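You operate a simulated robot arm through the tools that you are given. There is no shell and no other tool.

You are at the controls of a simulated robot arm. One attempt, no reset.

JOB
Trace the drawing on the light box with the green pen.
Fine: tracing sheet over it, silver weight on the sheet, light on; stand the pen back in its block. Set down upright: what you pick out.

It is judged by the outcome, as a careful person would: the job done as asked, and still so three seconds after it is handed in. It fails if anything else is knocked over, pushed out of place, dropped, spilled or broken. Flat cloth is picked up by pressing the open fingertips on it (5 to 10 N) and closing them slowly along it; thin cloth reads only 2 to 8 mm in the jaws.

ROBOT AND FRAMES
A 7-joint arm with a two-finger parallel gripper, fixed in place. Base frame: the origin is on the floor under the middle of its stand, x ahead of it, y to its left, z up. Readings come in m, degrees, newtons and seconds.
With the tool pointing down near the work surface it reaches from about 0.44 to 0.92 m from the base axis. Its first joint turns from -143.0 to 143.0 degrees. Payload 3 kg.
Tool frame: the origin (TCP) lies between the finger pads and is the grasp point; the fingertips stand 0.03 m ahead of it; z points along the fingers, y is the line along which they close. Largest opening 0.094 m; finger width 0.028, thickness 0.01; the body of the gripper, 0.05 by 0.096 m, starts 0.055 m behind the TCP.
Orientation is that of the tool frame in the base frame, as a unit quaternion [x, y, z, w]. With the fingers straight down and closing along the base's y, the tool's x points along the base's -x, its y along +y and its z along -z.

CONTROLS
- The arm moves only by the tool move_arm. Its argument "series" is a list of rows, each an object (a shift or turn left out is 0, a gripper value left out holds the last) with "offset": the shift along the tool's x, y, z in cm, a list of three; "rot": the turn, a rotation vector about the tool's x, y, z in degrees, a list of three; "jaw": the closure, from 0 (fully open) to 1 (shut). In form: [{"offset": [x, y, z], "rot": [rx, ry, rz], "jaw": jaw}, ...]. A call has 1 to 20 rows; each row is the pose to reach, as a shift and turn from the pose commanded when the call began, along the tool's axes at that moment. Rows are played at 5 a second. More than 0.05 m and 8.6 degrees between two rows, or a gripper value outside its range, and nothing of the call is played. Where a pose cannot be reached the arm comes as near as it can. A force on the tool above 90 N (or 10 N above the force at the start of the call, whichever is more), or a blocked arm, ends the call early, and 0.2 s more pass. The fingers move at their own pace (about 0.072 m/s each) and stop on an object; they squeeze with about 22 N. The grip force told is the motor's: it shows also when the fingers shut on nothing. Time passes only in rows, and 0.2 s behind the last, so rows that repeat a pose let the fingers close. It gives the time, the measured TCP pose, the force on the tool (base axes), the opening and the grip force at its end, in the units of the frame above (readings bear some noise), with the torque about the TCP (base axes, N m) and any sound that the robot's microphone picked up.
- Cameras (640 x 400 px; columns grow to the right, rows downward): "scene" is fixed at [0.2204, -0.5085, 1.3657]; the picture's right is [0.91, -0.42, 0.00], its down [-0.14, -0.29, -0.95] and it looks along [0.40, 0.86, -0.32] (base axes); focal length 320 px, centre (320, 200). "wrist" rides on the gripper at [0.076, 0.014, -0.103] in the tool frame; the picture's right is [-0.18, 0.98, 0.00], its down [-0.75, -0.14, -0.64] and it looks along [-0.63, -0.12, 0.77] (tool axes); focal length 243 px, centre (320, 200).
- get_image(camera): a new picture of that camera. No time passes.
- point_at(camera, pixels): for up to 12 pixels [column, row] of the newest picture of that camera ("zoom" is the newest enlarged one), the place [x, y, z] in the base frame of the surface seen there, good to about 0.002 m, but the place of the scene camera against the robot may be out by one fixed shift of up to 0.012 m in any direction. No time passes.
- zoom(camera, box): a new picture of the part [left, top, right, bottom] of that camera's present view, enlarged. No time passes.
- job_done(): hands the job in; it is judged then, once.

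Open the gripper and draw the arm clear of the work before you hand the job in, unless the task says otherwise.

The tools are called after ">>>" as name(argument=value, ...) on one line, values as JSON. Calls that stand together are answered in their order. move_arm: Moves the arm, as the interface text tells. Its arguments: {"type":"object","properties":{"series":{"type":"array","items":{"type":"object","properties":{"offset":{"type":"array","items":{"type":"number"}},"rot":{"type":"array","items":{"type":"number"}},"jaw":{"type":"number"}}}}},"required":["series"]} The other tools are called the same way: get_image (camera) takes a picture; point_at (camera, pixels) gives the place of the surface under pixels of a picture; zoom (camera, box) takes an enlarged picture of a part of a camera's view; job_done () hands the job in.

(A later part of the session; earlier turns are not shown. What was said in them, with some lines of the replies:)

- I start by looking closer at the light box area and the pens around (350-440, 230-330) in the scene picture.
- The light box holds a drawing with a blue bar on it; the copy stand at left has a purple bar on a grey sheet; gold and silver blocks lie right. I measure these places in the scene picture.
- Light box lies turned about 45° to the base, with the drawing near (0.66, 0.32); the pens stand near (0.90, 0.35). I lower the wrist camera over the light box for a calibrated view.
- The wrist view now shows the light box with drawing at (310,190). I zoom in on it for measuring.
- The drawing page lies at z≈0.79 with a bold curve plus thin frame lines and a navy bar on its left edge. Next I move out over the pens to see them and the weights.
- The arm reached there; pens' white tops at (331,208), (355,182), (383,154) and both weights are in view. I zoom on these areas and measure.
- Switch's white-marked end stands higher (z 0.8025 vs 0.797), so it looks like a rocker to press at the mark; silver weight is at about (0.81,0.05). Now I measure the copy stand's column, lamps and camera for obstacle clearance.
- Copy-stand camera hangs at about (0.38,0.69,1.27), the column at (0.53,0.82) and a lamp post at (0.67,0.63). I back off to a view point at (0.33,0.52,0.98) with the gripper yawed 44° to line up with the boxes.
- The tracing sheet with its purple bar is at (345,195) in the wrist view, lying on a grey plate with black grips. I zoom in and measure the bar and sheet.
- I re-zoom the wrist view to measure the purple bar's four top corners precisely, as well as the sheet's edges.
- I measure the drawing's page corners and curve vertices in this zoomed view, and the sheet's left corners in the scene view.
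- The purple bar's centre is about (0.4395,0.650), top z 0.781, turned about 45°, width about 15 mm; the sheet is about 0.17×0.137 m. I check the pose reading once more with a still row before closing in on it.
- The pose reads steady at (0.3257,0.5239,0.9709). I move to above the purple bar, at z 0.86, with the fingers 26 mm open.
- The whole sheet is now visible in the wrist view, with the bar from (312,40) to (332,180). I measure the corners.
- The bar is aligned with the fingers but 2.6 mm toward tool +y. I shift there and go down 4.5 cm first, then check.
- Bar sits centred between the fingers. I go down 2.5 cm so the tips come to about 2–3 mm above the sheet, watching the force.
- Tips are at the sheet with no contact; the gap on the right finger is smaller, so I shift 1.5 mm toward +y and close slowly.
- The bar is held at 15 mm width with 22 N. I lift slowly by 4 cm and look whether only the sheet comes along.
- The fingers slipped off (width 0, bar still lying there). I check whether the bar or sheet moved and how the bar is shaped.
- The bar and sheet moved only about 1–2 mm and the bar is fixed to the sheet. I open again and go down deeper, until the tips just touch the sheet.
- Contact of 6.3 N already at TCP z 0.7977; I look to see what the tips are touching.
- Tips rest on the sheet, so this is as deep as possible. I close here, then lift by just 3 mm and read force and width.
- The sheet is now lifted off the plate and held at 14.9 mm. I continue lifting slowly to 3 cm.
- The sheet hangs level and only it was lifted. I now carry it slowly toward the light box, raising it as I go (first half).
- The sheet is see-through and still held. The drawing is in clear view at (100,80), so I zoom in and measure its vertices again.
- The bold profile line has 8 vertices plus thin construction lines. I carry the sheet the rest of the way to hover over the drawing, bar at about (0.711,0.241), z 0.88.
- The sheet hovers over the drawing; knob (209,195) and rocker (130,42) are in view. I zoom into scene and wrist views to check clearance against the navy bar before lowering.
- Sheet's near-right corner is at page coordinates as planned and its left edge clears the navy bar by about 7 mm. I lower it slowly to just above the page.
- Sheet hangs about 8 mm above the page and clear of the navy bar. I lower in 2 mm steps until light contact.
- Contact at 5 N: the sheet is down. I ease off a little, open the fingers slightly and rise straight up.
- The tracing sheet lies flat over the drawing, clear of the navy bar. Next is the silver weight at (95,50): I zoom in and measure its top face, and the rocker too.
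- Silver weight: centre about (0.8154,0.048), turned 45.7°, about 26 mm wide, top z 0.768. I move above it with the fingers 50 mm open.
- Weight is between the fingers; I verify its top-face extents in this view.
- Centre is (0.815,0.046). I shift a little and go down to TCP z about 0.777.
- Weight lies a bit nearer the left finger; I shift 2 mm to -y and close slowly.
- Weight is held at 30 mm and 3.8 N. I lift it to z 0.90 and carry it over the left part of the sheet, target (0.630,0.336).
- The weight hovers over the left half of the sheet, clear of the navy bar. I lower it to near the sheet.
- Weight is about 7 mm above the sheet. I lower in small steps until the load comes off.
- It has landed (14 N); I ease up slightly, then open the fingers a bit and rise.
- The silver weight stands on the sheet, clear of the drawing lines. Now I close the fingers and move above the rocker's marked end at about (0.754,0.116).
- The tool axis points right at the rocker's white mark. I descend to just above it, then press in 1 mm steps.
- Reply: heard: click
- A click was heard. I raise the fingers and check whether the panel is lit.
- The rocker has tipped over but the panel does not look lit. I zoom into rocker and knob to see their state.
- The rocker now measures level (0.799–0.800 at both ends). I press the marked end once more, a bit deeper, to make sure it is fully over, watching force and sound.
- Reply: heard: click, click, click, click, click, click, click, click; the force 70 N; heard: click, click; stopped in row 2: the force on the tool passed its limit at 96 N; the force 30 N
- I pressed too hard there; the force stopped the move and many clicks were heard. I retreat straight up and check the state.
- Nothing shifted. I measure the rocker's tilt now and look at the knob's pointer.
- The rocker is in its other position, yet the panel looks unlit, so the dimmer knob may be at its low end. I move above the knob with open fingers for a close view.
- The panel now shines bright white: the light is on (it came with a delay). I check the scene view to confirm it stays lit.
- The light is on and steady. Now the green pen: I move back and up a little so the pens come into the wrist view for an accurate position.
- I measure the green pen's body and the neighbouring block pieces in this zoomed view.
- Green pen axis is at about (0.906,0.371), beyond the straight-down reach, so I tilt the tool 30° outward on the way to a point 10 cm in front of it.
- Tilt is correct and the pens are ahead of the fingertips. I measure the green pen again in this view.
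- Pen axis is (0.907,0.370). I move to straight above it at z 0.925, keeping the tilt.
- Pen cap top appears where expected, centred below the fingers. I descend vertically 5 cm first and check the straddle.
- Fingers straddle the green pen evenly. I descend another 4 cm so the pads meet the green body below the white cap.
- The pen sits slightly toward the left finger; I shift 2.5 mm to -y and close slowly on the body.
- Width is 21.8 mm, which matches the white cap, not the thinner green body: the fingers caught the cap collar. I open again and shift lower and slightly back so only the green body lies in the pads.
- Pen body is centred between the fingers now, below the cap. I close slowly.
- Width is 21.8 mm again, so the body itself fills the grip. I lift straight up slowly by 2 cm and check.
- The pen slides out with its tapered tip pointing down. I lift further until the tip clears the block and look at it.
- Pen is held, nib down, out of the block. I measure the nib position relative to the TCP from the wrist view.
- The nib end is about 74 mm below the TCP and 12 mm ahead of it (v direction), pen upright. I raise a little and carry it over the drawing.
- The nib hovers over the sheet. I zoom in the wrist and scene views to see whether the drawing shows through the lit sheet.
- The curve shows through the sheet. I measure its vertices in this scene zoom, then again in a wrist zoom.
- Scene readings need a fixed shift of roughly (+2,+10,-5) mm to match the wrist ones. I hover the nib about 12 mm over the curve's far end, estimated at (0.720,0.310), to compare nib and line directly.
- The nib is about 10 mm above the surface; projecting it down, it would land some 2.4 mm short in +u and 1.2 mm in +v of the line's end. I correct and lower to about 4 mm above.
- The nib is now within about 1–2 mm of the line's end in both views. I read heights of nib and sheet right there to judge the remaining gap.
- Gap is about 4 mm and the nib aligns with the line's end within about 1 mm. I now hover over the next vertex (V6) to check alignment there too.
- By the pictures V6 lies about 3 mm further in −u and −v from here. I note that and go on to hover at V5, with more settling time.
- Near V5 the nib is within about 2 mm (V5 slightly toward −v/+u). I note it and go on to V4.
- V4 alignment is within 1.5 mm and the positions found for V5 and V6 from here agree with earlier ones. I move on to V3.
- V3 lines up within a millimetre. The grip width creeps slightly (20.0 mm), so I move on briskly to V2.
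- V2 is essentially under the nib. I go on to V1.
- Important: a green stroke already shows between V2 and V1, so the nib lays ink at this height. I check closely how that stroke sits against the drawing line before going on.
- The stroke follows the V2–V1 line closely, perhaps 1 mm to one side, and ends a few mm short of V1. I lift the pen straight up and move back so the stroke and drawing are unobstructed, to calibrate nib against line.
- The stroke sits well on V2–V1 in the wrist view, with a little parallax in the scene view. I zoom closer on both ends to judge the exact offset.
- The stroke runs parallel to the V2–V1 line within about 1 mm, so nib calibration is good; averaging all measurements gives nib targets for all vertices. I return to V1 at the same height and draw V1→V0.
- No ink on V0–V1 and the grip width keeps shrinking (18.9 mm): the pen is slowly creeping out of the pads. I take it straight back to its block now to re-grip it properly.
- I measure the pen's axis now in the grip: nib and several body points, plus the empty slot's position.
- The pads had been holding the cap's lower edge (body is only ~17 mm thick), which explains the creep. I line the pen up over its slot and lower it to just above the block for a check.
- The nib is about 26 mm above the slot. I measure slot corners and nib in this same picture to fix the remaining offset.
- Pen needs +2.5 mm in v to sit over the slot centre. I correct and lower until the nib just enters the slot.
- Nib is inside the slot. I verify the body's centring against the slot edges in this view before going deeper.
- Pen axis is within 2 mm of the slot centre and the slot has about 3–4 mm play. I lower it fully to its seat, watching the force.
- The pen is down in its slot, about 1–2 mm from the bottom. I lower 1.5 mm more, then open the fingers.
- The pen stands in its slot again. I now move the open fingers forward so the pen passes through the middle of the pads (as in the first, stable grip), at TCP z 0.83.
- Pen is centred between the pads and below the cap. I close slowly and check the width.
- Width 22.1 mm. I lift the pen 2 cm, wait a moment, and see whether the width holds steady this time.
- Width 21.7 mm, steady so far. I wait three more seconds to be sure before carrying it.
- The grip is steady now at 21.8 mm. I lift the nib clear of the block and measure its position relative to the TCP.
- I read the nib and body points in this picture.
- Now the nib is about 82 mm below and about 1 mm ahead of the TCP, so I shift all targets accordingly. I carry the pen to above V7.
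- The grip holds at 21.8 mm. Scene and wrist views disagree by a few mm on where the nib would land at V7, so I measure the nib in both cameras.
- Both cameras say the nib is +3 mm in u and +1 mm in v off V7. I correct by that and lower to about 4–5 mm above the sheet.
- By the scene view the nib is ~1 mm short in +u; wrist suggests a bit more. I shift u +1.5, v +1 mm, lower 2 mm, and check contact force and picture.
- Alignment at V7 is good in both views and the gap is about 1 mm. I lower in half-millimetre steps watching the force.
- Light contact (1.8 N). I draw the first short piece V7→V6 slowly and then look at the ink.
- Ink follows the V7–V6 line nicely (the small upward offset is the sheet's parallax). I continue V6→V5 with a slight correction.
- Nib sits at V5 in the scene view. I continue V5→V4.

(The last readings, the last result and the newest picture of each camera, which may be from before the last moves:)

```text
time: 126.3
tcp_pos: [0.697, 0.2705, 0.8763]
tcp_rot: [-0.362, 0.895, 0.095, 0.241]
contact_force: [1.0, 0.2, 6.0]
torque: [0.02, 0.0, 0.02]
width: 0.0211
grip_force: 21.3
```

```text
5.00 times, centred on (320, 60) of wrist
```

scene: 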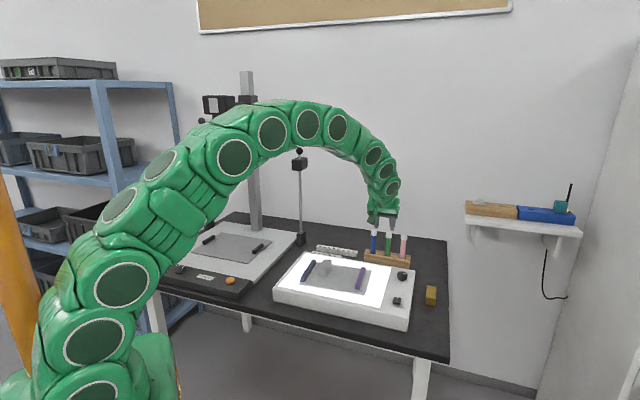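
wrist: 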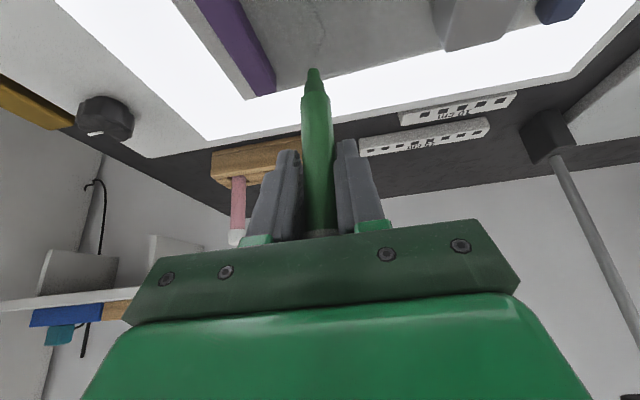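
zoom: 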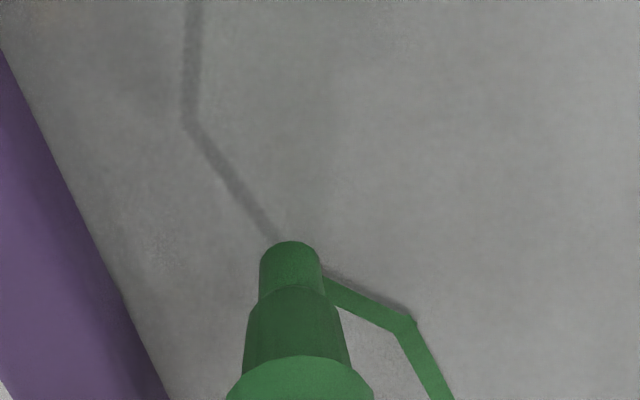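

Ink follows the line well; force rose to 6 N, so I raise 0.4 mm while continuing V4→V3.

>>> move_arm(series=[{"offset": [0.26, -0.115, -0.2]}, {"offset": [0.55, -0.23, -0.36]}, {"offset": [0.83, -0.345, -0.525]}, {"offset": [1.11, -0.46, -0.69]}, {"offset": [1.4, -0.575, -0.85]}, {"offset": [1.68, -0.69, -1.015]}, {"offset": [1.68, -0.69, -1.015]}])

>>> zoom(camera="scene", box=[333, 262, 363, 287])

>>> zoom(camera="wrist", box=[270, 20, 370, 100])

```text
time: 127.9
tcp_pos: [0.6887, 0.2523, 0.8774]
tcp_rot: [-0.363, 0.895, 0.096, 0.242]
contact_force: [-0.2, 0.5, 1.1]
torque: [0.0, 0.03, -0.04]
width: 0.0213
grip_force: 22.0
```

```text
16.00 times, centred on (348, 274) of scene
```

zoom: 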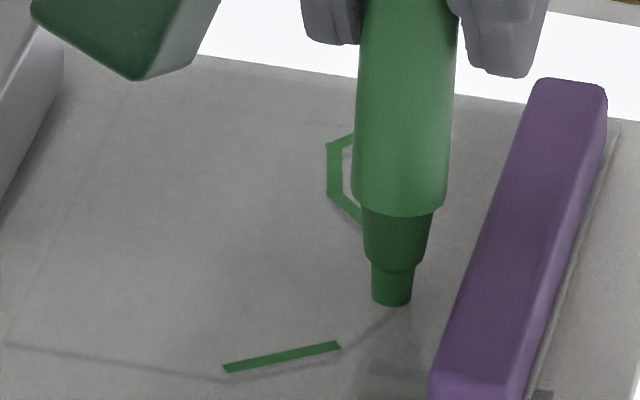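

```text
5.00 times, centred on (320, 60) of wrist
```

zoom: 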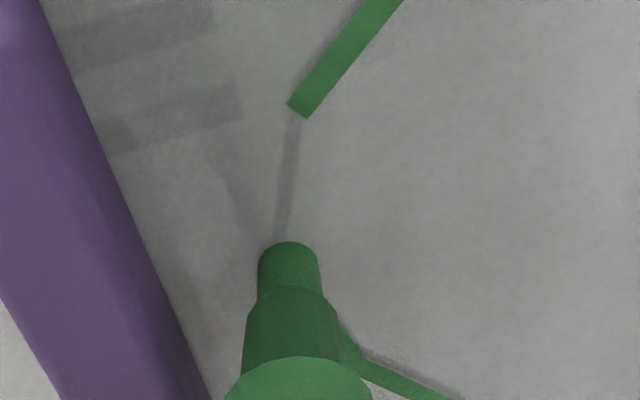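

Nib at V3, force 1.1 N. I continue V3→V2 to join the earlier stroke.

>>> move_arm(series=[{"offset": [0.28, 0.06, -0.163]}, {"offset": [0.57, 0.14, -0.327]}, {"offset": [0.85, 0.22, -0.49]}, {"offset": [1.13, 0.3, -0.653]}, {"offset": [1.42, 0.39, -0.817]}, {"offset": [1.7, 0.48, -0.98]}, {"offset": [1.7, 0.48, -0.98]}])

>>> zoom(camera="scene", box=[333, 262, 363, 287])

>>> zoom(camera="wrist", box=[270, 20, 370, 100])

```text
time: 129.5
tcp_pos: [0.6699, 0.2412, 0.8773]
tcp_rot: [-0.362, 0.895, 0.096, 0.241]
contact_force: [-0.5, -0.1, -0.1]
torque: [0.03, 0.03, 0.02]
width: 0.0215
grip_force: 21.4
```

```text
16.00 times, centred on (348, 274) of scene
```

zoom: 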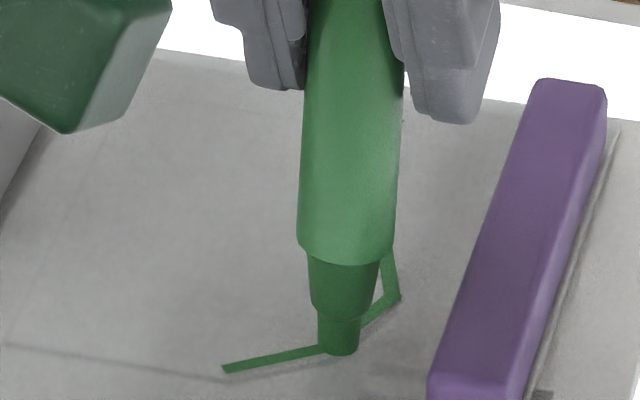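

```text
5.00 times, centred on (320, 60) of wrist
```

zoom: 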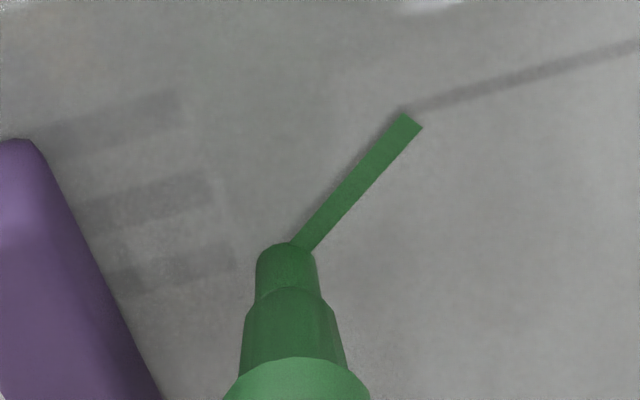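

Ink joined at V2 with almost no force. I retrace V2→V1 over the earlier stroke and stop at V1 to check.

>>> move_arm(series=[{"offset": [0.22, 0.28, -0.125]}, {"offset": [0.45, 0.57, -0.255]}, {"offset": [0.67, 0.85, -0.38]}, {"offset": [0.89, 1.13, -0.51]}, {"offset": [1.12, 1.41, -0.64]}, {"offset": [1.34, 1.7, -0.765]}, {"offset": [1.34, 1.7, -0.765]}])

>>> zoom(camera="scene", box=[325, 265, 355, 290])

>>> zoom(camera="wrist", box=[270, 20, 370, 100])

```text
time: 131.1
tcp_pos: [0.6475, 0.2419, 0.8777]
tcp_rot: [-0.362, 0.895, 0.096, 0.241]
contact_force: [-0.2, 0.3, -0.4]
torque: [-0.03, -0.03, 0.0]
width: 0.0213
grip_force: 21.6
```

```text
16.00 times, centred on (340, 278) of scene
```

zoom: 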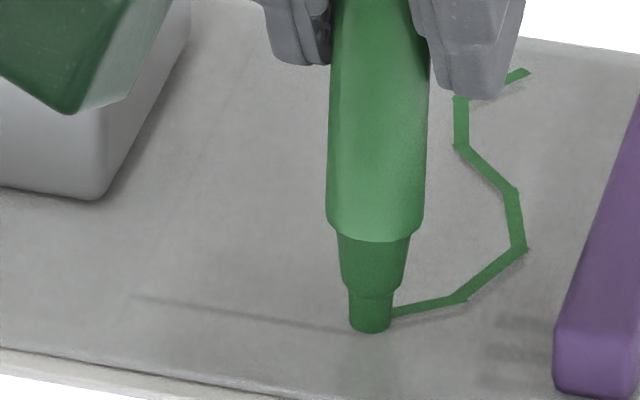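

```text
5.00 times, centred on (320, 60) of wrist
```

zoom: 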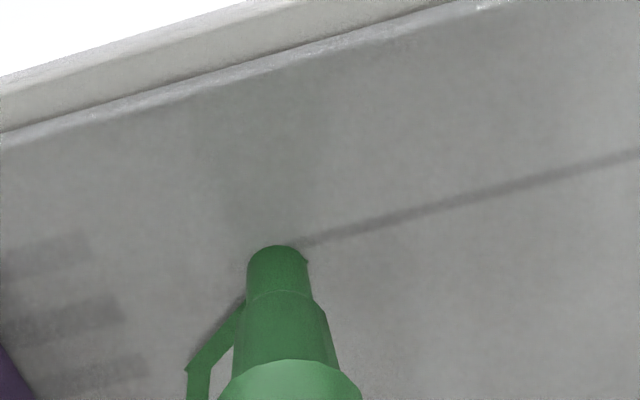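

Ink from V7 through V2 toward V1 is continuous; the nib is about 2.7 mm short of V1. I finish to V1 and draw on to V0.

>>> move_arm(series=[{"offset": [0.08, 0.1, -0.045]}, {"offset": [0.16, 0.21, -0.09]}, {"offset": [0.19, 0.66, -0.107]}, {"offset": [0.22, 1.11, -0.124]}, {"offset": [0.25, 1.56, -0.141]}, {"offset": [0.28, 2.01, -0.158]}, {"offset": [0.305, 2.46, -0.175]}, {"offset": [0.335, 2.91, -0.192]}, {"offset": [0.36, 3.36, -0.209]}, {"offset": [0.39, 3.81, -0.226]}, {"offset": [0.42, 4.26, -0.243]}, {"offset": [0.45, 4.71, -0.26]}, {"offset": [0.45, 4.71, -0.26]}])

>>> zoom(camera="scene", box=[320, 265, 350, 290])

>>> zoom(camera="wrist", box=[270, 20, 370, 100])

```text
time: 133.9
tcp_pos: [0.6112, 0.2732, 0.8757]
tcp_rot: [-0.362, 0.895, 0.096, 0.242]
contact_force: [-0.7, 0.0, -0.4]
torque: [0.01, -0.02, -0.02]
width: 0.0213
grip_force: 21.3
```

```text
16.00 times, centred on (335, 278) of scene
```

zoom: 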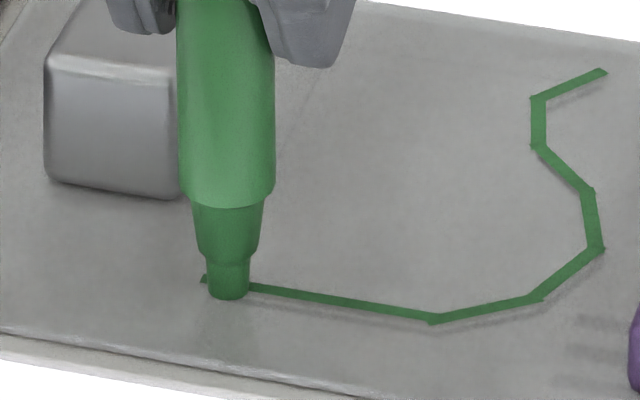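

```text
5.00 times, centred on (320, 60) of wrist
```

zoom: 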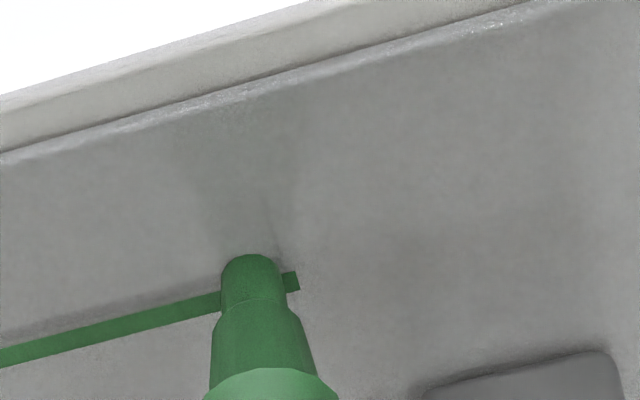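

The whole profile is now inked from V7 to V0. I lift the pen straight up and look at the full trace.

>>> move_arm(series=[{"offset": [-0.15, 0, -0.26]}, {"offset": [-0.5, 0, -0.87]}, {"offset": [-1.2, 0, -2.08]}, {"offset": [-2.0, 0, -3.46]}, {"offset": [-2.75, 0, -4.76]}, {"offset": [-2.75, 0, -4.76]}])

>>> get_image(camera="wrist")

>>> zoom(camera="scene", box=[320, 255, 370, 295])

>>> zoom(camera="wrist", box=[200, 0, 400, 150])

```text
time: 135.3
tcp_pos: [0.6084, 0.2747, 0.9313]
tcp_rot: [-0.361, 0.895, 0.097, 0.241]
contact_force: [-0.9, -0.5, -0.2]
torque: [0.01, -0.01, -0.02]
width: 0.021
grip_force: 22.0
```

```text
taken
```

wrist: 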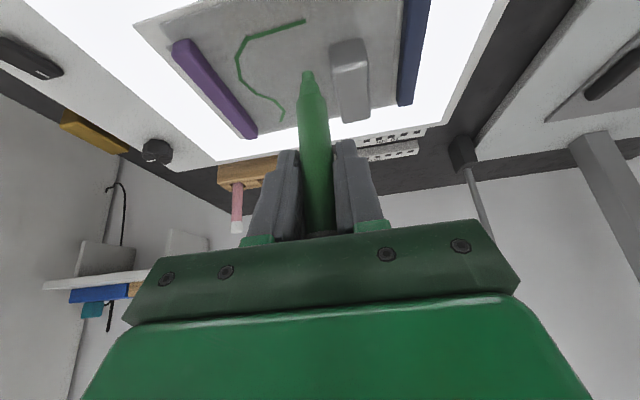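

```text
10.00 times, centred on (345, 275) of scene
```

zoom: 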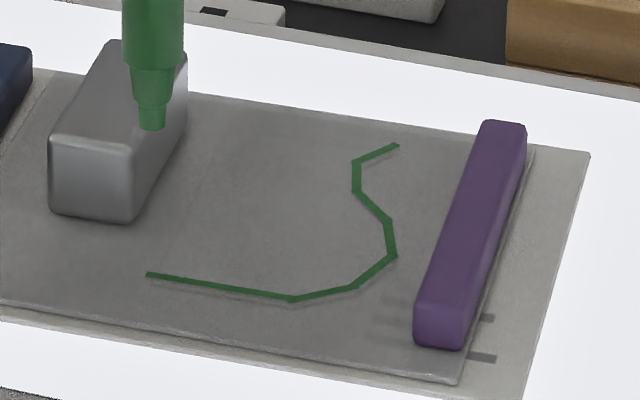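

```text
2.67 times, centred on (300, 75) of wrist
```

zoom: 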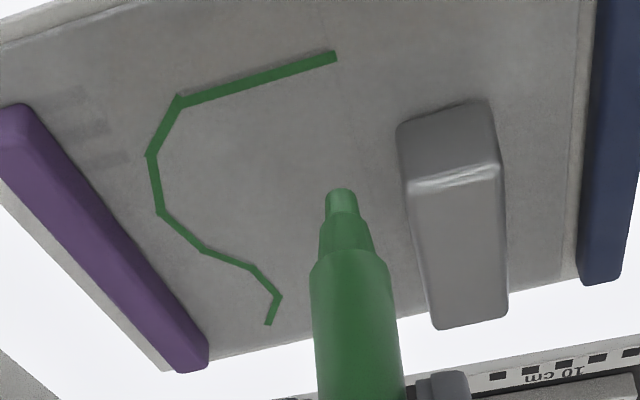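

The trace is complete and follows the drawing. Now I carry the pen back to above its block.

>>> move_arm(series=[{"offset": [-0.8, -0.45, 0.45]}, {"offset": [-2.6, -1.5, 1.45]}, {"offset": [-5.0, -2.9, 2.8]}, {"offset": [-7.6, -4.3, 4.25]}, {"offset": [-10.2, -5.8, 5.7]}, {"offset": [-12.8, -7.3, 7.15]}, {"offset": [-15.4, -8.8, 8.6]}, {"offset": [-18.0, -10.3, 10.05]}, {"offset": [-20.4, -11.6, 11.4]}, {"offset": [-22.4, -12.8, 12.5]}, {"offset": [-23.7, -13.5, 13.2]}, {"offset": [-24.31, -13.86, 13.57]}, {"offset": [-24.31, -13.86, 13.57]}])

>>> get_image(camera="wrist")

>>> zoom(camera="wrist", box=[250, 0, 390, 160])

>>> zoom(camera="scene", box=[365, 200, 415, 270])

```text
time: 138.1
tcp_pos: [0.9059, 0.3681, 0.9382]
tcp_rot: [-0.362, 0.895, 0.097, 0.241]
contact_force: [-0.3, -0.8, 0.1]
torque: [-0.01, -0.02, -0.01]
width: 0.0211
grip_force: 21.7
```

```text
taken
```

wrist: 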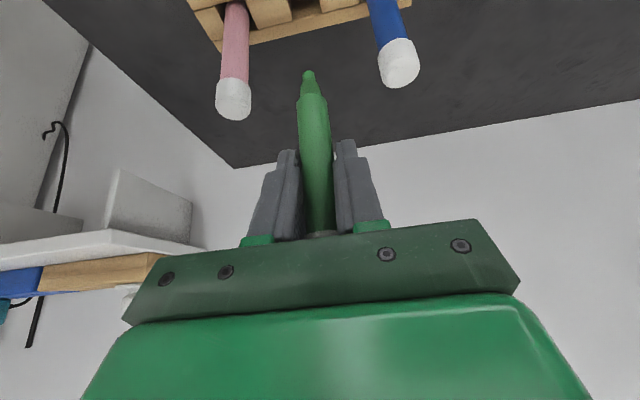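

```text
2.50 times, centred on (320, 80) of wrist
```

zoom: 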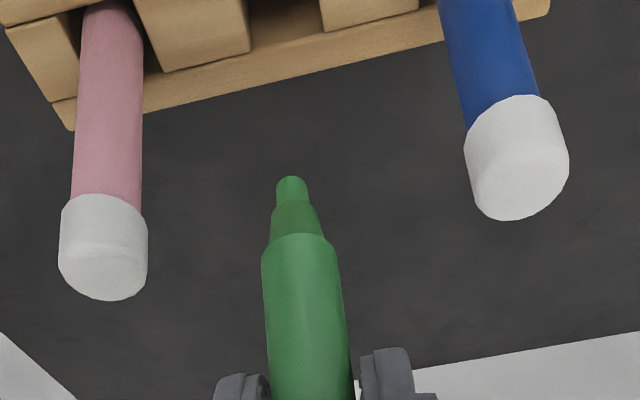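

```text
5.71 times, centred on (390, 235) of scene
```

zoom: 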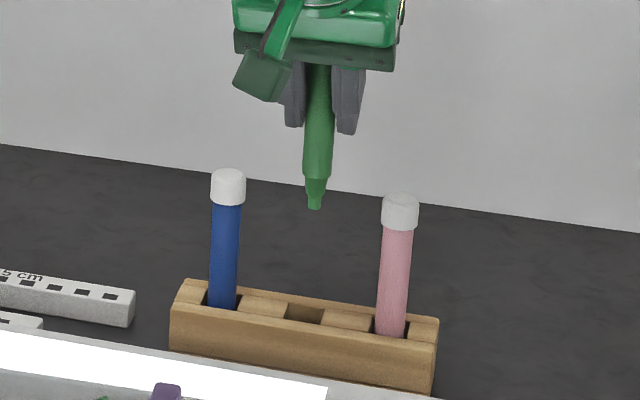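

I measure the pen's nib and body position now, for alignment over the slot.

>>> point_at(camera="wrist", pixels=[[308, 73], [308, 75], [309, 80], [311, 95], [312, 105], [313, 120], [315, 140], [316, 160], [317, 180], [318, 200]])

```text
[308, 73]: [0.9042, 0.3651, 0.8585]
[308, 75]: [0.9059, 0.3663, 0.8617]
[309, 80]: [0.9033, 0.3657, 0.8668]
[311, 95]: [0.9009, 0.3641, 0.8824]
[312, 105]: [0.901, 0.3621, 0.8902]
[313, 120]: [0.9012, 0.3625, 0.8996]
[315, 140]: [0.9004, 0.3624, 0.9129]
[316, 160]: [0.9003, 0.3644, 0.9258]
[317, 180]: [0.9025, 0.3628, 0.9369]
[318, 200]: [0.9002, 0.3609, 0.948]
```

Pen axis needs about +3.8 mm in v and +2 mm in y. I correct and lower to 25 mm above the slot for a check.

>>> move_arm(series=[{"offset": [-0.33, 0.2, 0.19]}, {"offset": [0.2, 0.2, 1.1]}, {"offset": [0.9, 0.2, 2.3]}, {"offset": [1.6, 0.2, 3.55]}, {"offset": [2.27, 0.2, 4.69]}, {"offset": [2.27, 0.2, 4.69]}, {"offset": [2.27, 0.2, 4.69]}])

>>> get_image(camera="wrist")

>>> zoom(camera="wrist", box=[250, 0, 390, 160])

>>> zoom(camera="scene", box=[365, 200, 415, 270])

```text
time: 139.7
tcp_pos: [0.909, 0.3709, 0.8876]
tcp_rot: [-0.362, 0.895, 0.097, 0.241]
contact_force: [0.0, -0.7, -0.9]
torque: [-0.01, 0.01, -0.03]
width: 0.0213
grip_force: 22.0
```

```text
taken
```

wrist: 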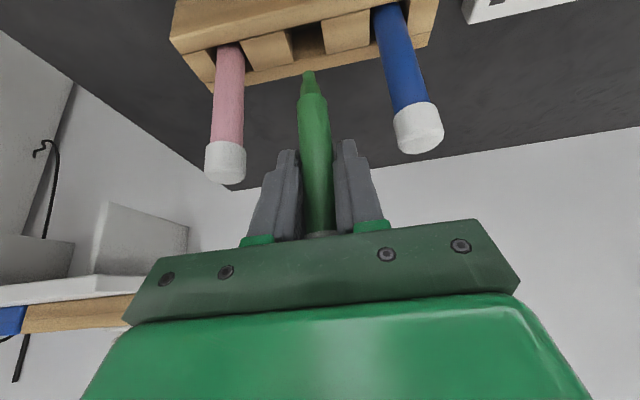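

```text
2.50 times, centred on (320, 80) of wrist
```

zoom: 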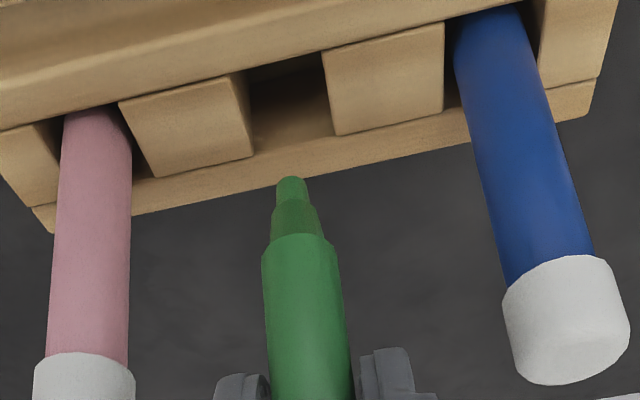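

```text
5.71 times, centred on (390, 235) of scene
```

zoom: 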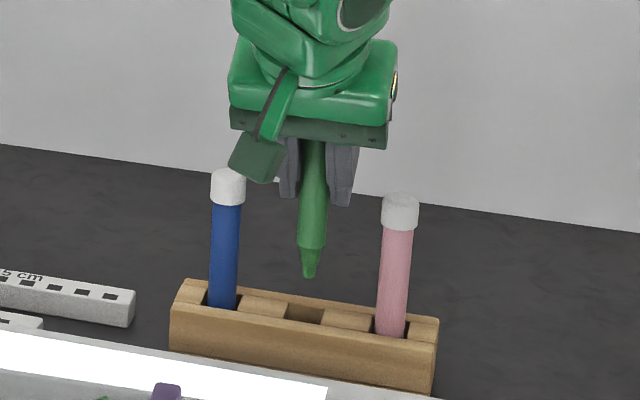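

>>> point_at(camera="wrist", pixels=[[288, 35], [291, 60], [324, 25], [328, 48], [308, 73], [308, 76], [309, 85], [311, 98], [312, 110], [313, 125], [315, 145], [316, 160]])

```text
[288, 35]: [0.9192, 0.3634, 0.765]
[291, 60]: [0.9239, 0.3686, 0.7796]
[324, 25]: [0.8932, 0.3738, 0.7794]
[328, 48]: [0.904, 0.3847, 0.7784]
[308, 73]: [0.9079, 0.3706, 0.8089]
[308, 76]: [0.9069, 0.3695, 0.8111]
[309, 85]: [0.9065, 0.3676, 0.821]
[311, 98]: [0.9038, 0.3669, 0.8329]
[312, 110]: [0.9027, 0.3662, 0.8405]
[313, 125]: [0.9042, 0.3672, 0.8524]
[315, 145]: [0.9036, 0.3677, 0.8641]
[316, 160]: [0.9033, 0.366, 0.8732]
```

Pen axis and slot centre agree within 1 mm. I lower 3.5 cm and check the force.

>>> move_arm(series=[{"offset": [0.4, 0, 0.69]}, {"offset": [0.85, 0, 1.47]}, {"offset": [1.3, 0, 2.25]}, {"offset": [1.75, 0, 3.03]}, {"offset": [1.75, 0, 3.03]}])

>>> zoom(camera="wrist", box=[250, 20, 390, 180])

>>> zoom(camera="scene", box=[365, 210, 415, 270])

```text
time: 140.9
tcp_pos: [0.9119, 0.3705, 0.851]
tcp_rot: [-0.363, 0.895, 0.097, 0.241]
contact_force: [0.5, 0.1, -0.2]
torque: [-0.02, 0.0, 0.0]
width: 0.0213
grip_force: 22.4
```

```text
2.50 times, centred on (320, 100) of wrist
```

zoom: 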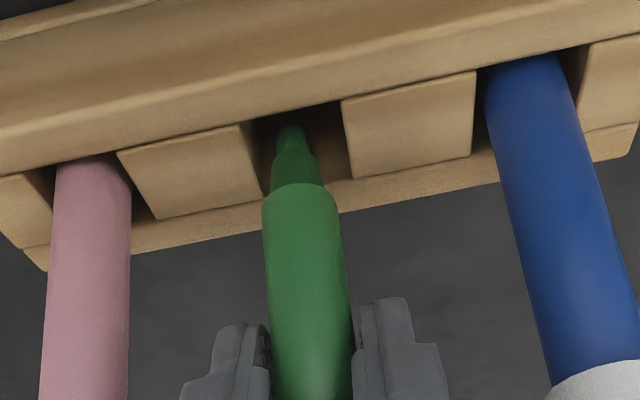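

```text
6.67 times, centred on (390, 240) of scene
```

zoom: 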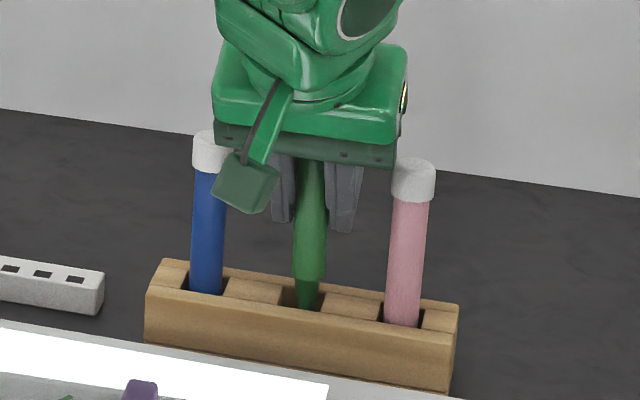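

Nib is in the slot with no force. I verify body centring against the slot edges once more.

>>> get_image(camera="wrist")

>>> point_at(camera="wrist", pixels=[[289, 75], [294, 95], [331, 65], [335, 85], [312, 97], [313, 105], [313, 115], [314, 130], [315, 145], [316, 160]])

```text
taken
```

wrist: 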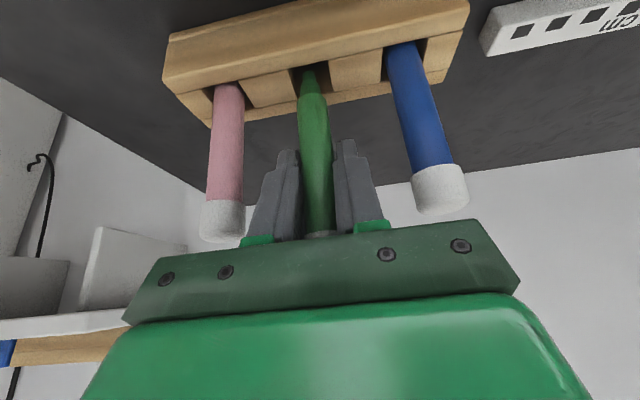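

```text
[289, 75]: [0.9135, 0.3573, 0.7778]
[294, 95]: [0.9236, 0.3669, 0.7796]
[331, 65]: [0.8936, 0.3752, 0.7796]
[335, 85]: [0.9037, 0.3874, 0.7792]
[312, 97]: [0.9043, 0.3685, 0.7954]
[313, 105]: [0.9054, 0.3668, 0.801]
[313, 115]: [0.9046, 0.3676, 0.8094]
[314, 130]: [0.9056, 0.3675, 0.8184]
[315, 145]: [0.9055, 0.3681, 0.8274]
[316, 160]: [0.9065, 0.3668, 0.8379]
```

Pen is about 3 mm too far in +v; I shift back 3 mm and lower on slowly, watching the force.

>>> move_arm(series=[{"offset": [0.13, 0.03, -0.075]}, {"offset": [0.26, 0.07, -0.15]}, {"offset": [0.26, 0.07, -0.15]}, {"offset": [0.46, 0.07, 0.2]}, {"offset": [0.71, 0.07, 0.63]}, {"offset": [0.76, 0.07, 0.72]}, {"offset": [0.76, 0.07, 0.72]}])

>>> get_image(camera="wrist")

>>> zoom(camera="wrist", box=[250, 20, 390, 180])

>>> zoom(camera="scene", box=[365, 210, 415, 270])

```text
time: 142.5
tcp_pos: [0.9055, 0.3693, 0.8391]
tcp_rot: [-0.362, 0.895, 0.096, 0.241]
contact_force: [-0.1, 0.3, 0.4]
torque: [0.02, -0.03, -0.02]
width: 0.0211
grip_force: 22.0
```

```text
taken
```

wrist: 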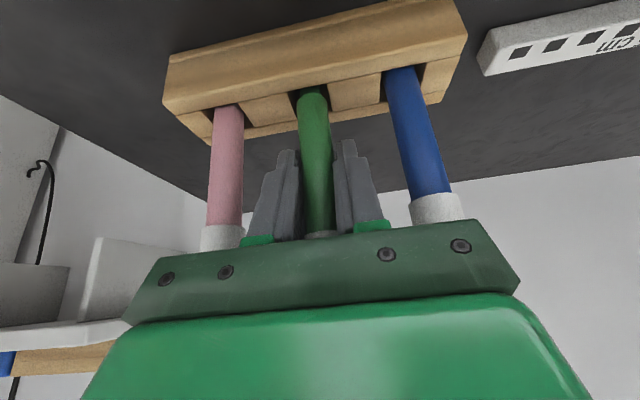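

```text
2.50 times, centred on (320, 100) of wrist
```

zoom: 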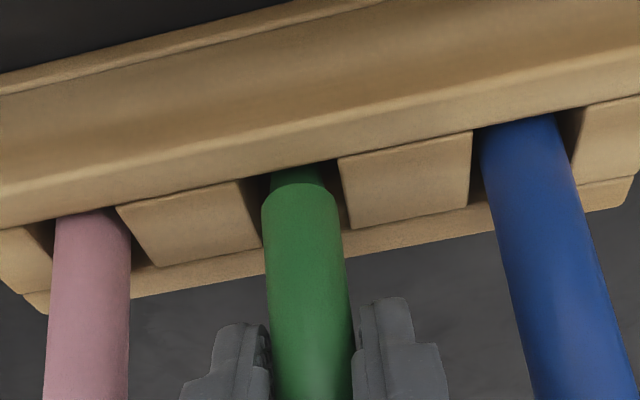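

```text
6.67 times, centred on (390, 240) of scene
```

zoom: 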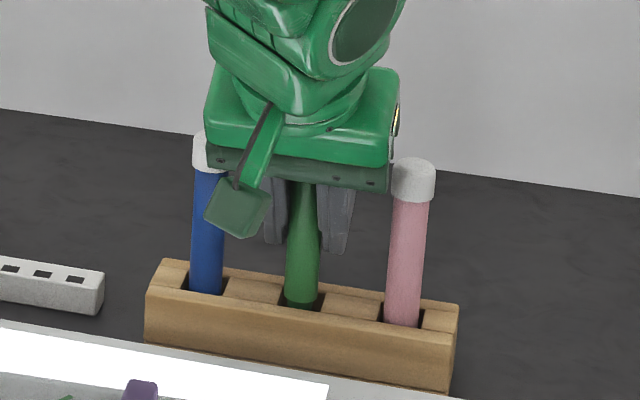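

The shoulder is entering the slot with no force. I lower the remaining centimetre to the seat.

>>> move_arm(series=[{"offset": [0.13, 0, 0.22]}, {"offset": [0.25, 0, 0.43]}, {"offset": [0.38, 0, 0.65]}, {"offset": [0.47, 0, 0.82]}, {"offset": [0.47, 0, 0.82]}])

>>> zoom(camera="scene", box=[365, 210, 415, 270])

>>> zoom(camera="wrist", box=[250, 20, 390, 180])

```text
time: 143.7
tcp_pos: [0.9071, 0.3688, 0.8298]
tcp_rot: [-0.362, 0.895, 0.095, 0.241]
contact_force: [0.2, 0.1, -1.3]
torque: [0.02, 0.01, -0.02]
width: 0.021
grip_force: 21.7
```

```text
6.67 times, centred on (390, 240) of scene
```

zoom: 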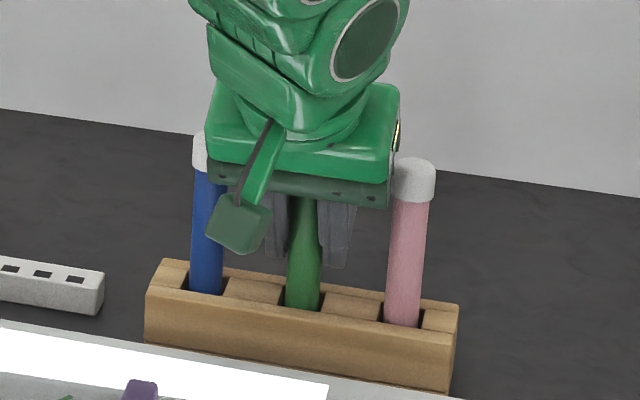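

```text
2.50 times, centred on (320, 100) of wrist
```

zoom: 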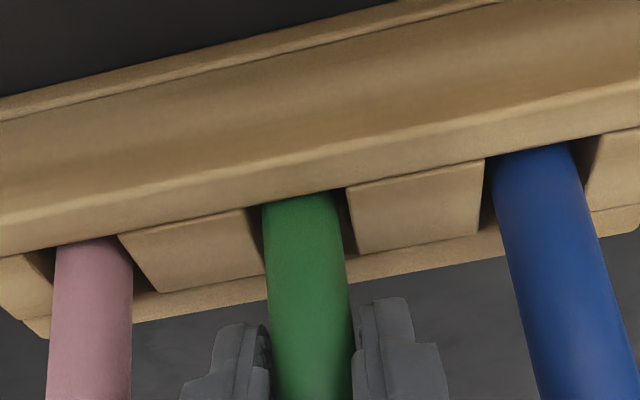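

Nearly seated. I lower 1.5 mm more, then open the fingers gently.

>>> move_arm(series=[{"offset": [0.04, 0, 0.065]}, {"offset": [0.075, 0, 0.13]}, {"offset": [0.075, 0, 0.13]}])

>>> move_arm(series=[{"offset": [0, 0, 0], "jaw": 0.74}, {"offset": [0, 0, 0], "jaw": 0.65}, {"offset": [0, 0, 0], "jaw": 0.58}, {"offset": [0, 0, 0], "jaw": 0.58}, {"offset": [0, 0, 0], "jaw": 0.58}])

>>> zoom(camera="scene", box=[365, 210, 415, 270])

>>> zoom(camera="wrist", box=[220, 20, 440, 240])

```text
time: 144.5
tcp_pos: [0.9057, 0.3696, 0.8306]
tcp_rot: [-0.362, 0.895, 0.096, 0.242]
contact_force: [-0.9, -0.4, -1.0]
torque: [0.02, -0.01, 0.0]
width: 0.0212
grip_force: 22.1
```

```text
time: 145.7
tcp_pos: [0.907, 0.3701, 0.8293]
tcp_rot: [-0.362, 0.895, 0.095, 0.241]
contact_force: [0.3, 0.0, 0.5]
torque: [-0.01, 0.01, 0.01]
width: 0.0396
grip_force: 0.1
```

```text
6.67 times, centred on (390, 240) of scene
```

zoom: 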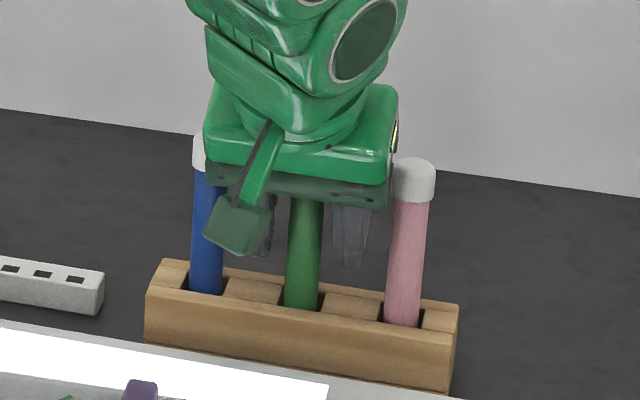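

```text
1.82 times, centred on (330, 130) of wrist
```

zoom: 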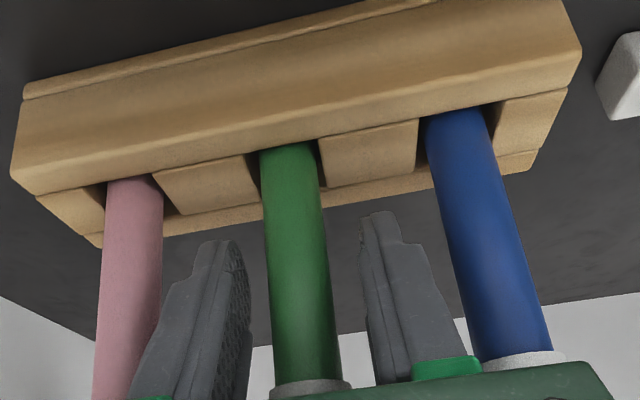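

The pen stands in its block and the fingers are open. I rise straight up clear of the cap.

>>> move_arm(series=[{"offset": [-0.4, 0, -0.69]}, {"offset": [-1.0, 0, -1.73]}, {"offset": [-1.8, 0, -3.12]}, {"offset": [-2.7, 0, -4.68]}, {"offset": [-3.7, 0, -6.41]}, {"offset": [-4.7, 0, -8.14]}, {"offset": [-5.5, 0, -9.53]}, {"offset": [-5.5, 0, -9.53]}])

>>> get_image(camera="wrist")

>>> zoom(camera="scene", box=[350, 205, 430, 275])

```text
time: 147.5
tcp_pos: [0.9048, 0.3674, 0.9397]
tcp_rot: [-0.362, 0.895, 0.097, 0.241]
contact_force: [0.1, -0.3, -0.6]
torque: [0.02, -0.03, 0.03]
width: 0.0394
grip_force: 0.0
```

```text
taken
```

wrist: 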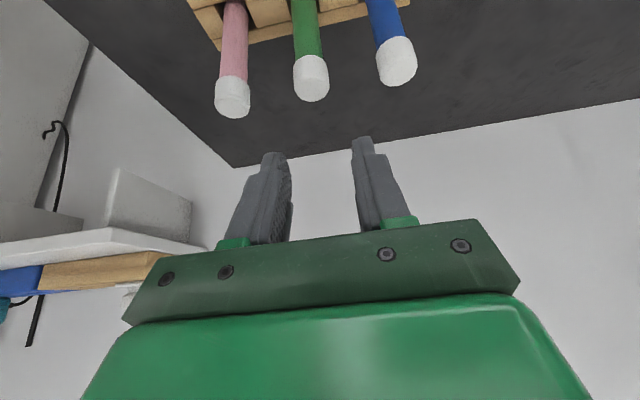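

```text
5.71 times, centred on (390, 240) of scene
```

zoom: 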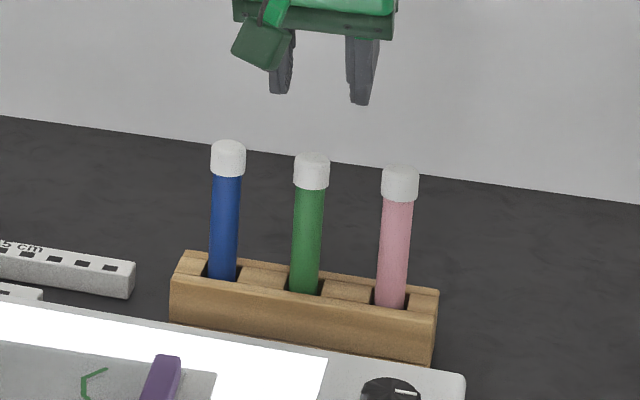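

All three pens stand level in the block. I draw the arm back over the light box, un-tilting, for a final look at sheet, weight and trace.

>>> move_arm(series=[{"offset": [0.6, 0.5, -1.6], "rot": [0, 0, 0]}, {"offset": [2.5, 1.5, -3.0], "rot": [0, 2.5, 0]}, {"offset": [4.8, 2.6, -4.3], "rot": [0, 5, 0]}, {"offset": [7.0, 3.7, -5.7], "rot": [0, 8, 0]}, {"offset": [9.3, 4.8, -7.1], "rot": [0, 11, 0]}, {"offset": [11.5, 6.0, -8.5], "rot": [0, 14, 0]}, {"offset": [13.8, 7.1, -10.2], "rot": [0, 17, 0]}, {"offset": [16.0, 8.3, -11.8], "rot": [0, 20, 0]}, {"offset": [18.3, 9.4, -13.5], "rot": [0, 23, 0]}, {"offset": [20.6, 10.6, -15.1], "rot": [0, 26, 0]}, {"offset": [22.2, 11.4, -16.2], "rot": [0, 29, 0]}, {"offset": [23.06, 11.78, -16.79], "rot": [0, 30, 0]}, {"offset": [23.06, 11.78, -16.79], "rot": [0, 30, 0]}])

>>> get_image(camera="wrist")

>>> get_image(camera="scene")

>>> zoom(camera="wrist", box=[230, 40, 410, 180])

```text
time: 150.3
tcp_pos: [0.6211, 0.2561, 0.9697]
tcp_rot: [-0.375, 0.927, 0.0, 0.001]
contact_force: [-1.0, 0.2, -0.8]
torque: [0.03, 0.01, -0.02]
width: 0.0397
grip_force: 0.1
```

```text
taken
```

wrist: 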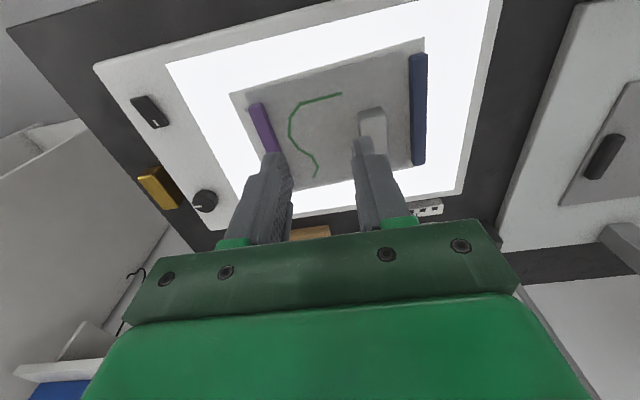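

```text
taken
```

scene: 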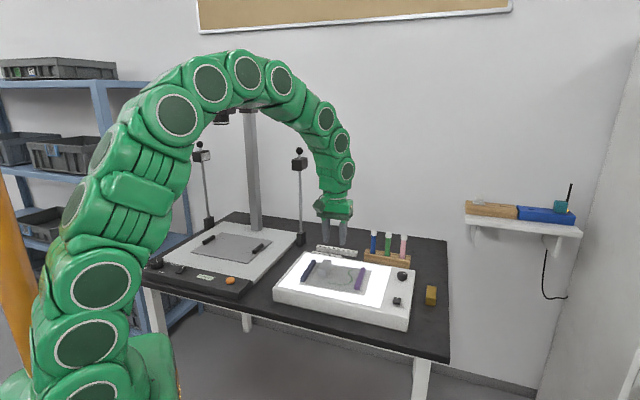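

```text
2.86 times, centred on (320, 110) of wrist
```

zoom: 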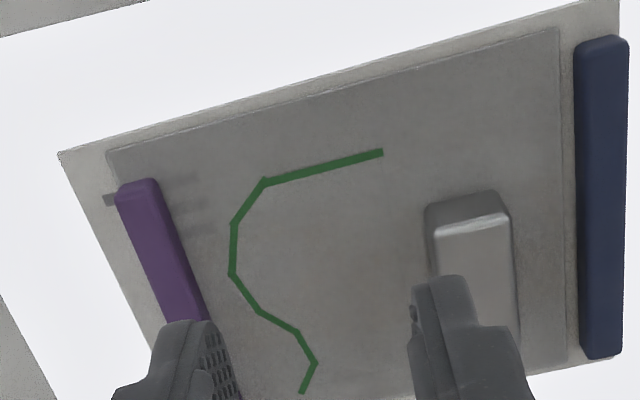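

The trace covers the profile. I zoom in closer to check for any part of the drawn line left uncovered.

>>> zoom(camera="wrist", box=[275, 80, 350, 130])

>>> zoom(camera="wrist", box=[275, 130, 350, 180])

>>> zoom(camera="scene", box=[320, 255, 370, 295])

```text
8.00 times, centred on (312, 105) of wrist
```

zoom: 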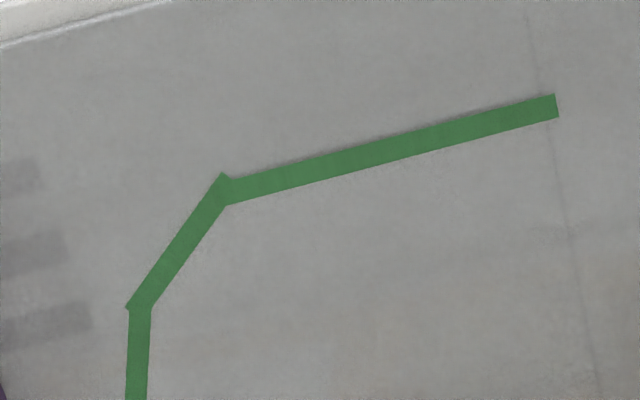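

```text
8.00 times, centred on (312, 155) of wrist
```

zoom: 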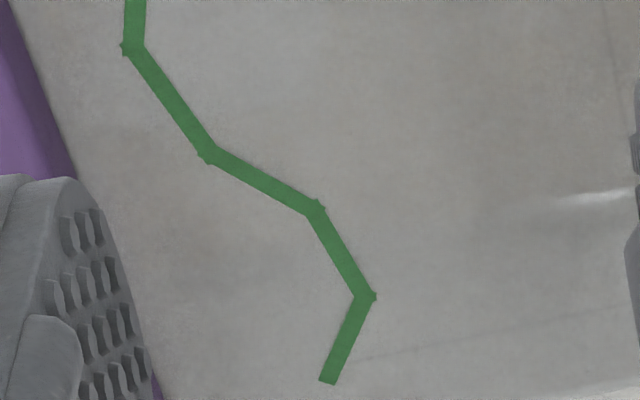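

```text
10.00 times, centred on (345, 275) of scene
```

zoom: 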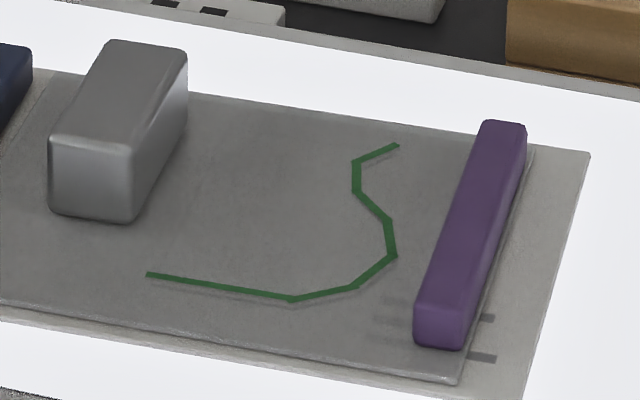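

The trace matches the drawing along its whole length. I open the gripper fully and draw the arm up and clear of the work.

>>> move_arm(series=[{"offset": [0, 0, -2], "jaw": 0.4}, {"offset": [0, 0, -5], "jaw": 0.2}, {"offset": [0.5, 1, -8.5], "jaw": 0}, {"offset": [1.2, 3, -12]}, {"offset": [2.2, 5.5, -15.5]}, {"offset": [3.0, 8.0, -18.5]}, {"offset": [3.4, 9.4, -20]}, {"offset": [3.4, 9.4, -20]}])

>>> get_image(camera="scene")

>>> get_image(camera="wrist")

>>> zoom(camera="scene", box=[260, 220, 460, 345])

>>> zoom(camera="scene", box=[130, 180, 320, 300])

```text
time: 152.1
tcp_pos: [0.5289, 0.2988, 1.1676]
tcp_rot: [-0.374, 0.928, -0.001, 0.001]
contact_force: [0.2, 0.4, -0.2]
torque: [0.01, 0.01, -0.01]
width: 0.0939
grip_force: 0.0
```

```text
taken
```

scene: 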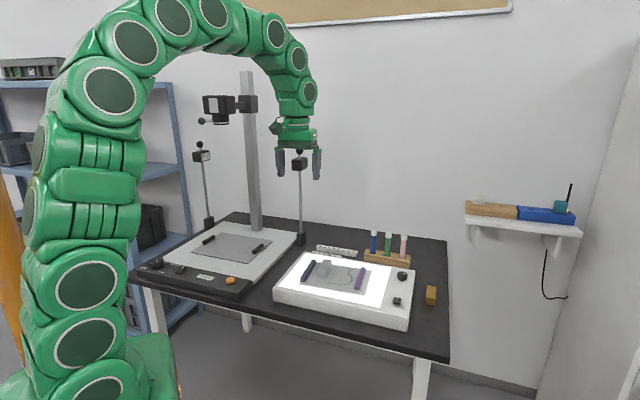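

```text
taken
```

wrist: 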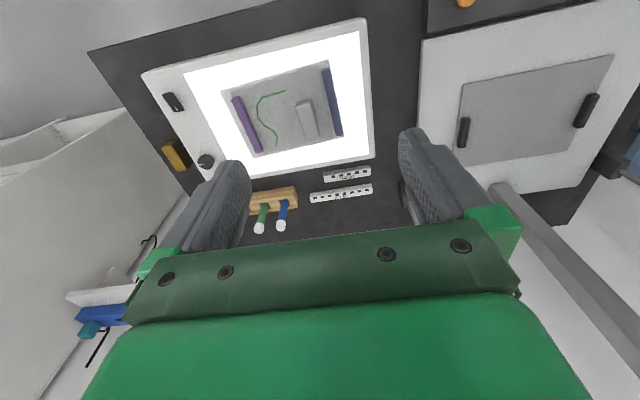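

```text
3.20 times, centred on (360, 282) of scene
```

zoom: 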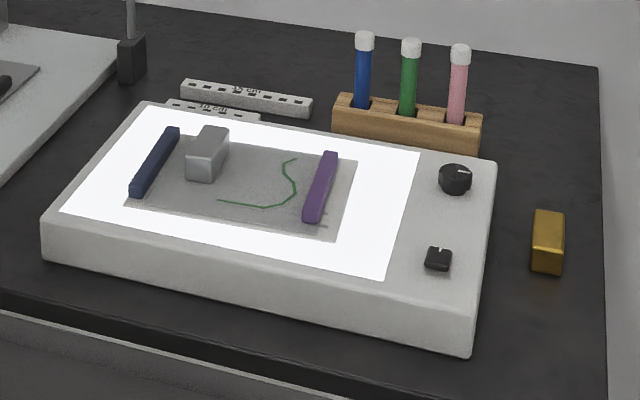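

```text
3.33 times, centred on (225, 240) of scene
```

zoom: 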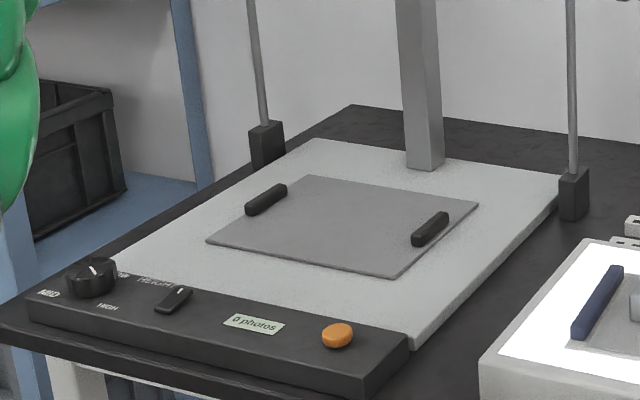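

Everything is in place: the sheet lies over the drawing with the green trace, the silver weight is on the sheet, the light is on, and the green pen stands in its block. Nothing else has moved and the arm is clear with the gripper open, so I hand the job in.

>>> job_done()

```text
The job is handed in.
```

I traced the drawing in green on the tracing sheet and handed the job in. The result isn't back yet.

- **Trace:** The ink covers the bold profile line along its whole length, within about 1–2 mm. It runs 1–3 mm past the line at the two ends. I left the thin construction lines (the centre line and the top edge) untraced, taking the bold line as the drawing.
- **Sheet and weight:** The tracing sheet lies flat over the drawing. The silver weight stands upright on it, clear of the lines.
- **Light:** The light box is on. I pressed the switch a second time because the panel lit with a delay, and that press hit the force limit. The switch stayed on and nothing shifted.
- **Pen:** The green pen stands upright in its block, level with the other two. I put it back and re-gripped it once partway through, because it was creeping out of the gripper.
- **Everything else:** In the last pictures nothing else had moved. The gripper is open and the arm is clear of the work.
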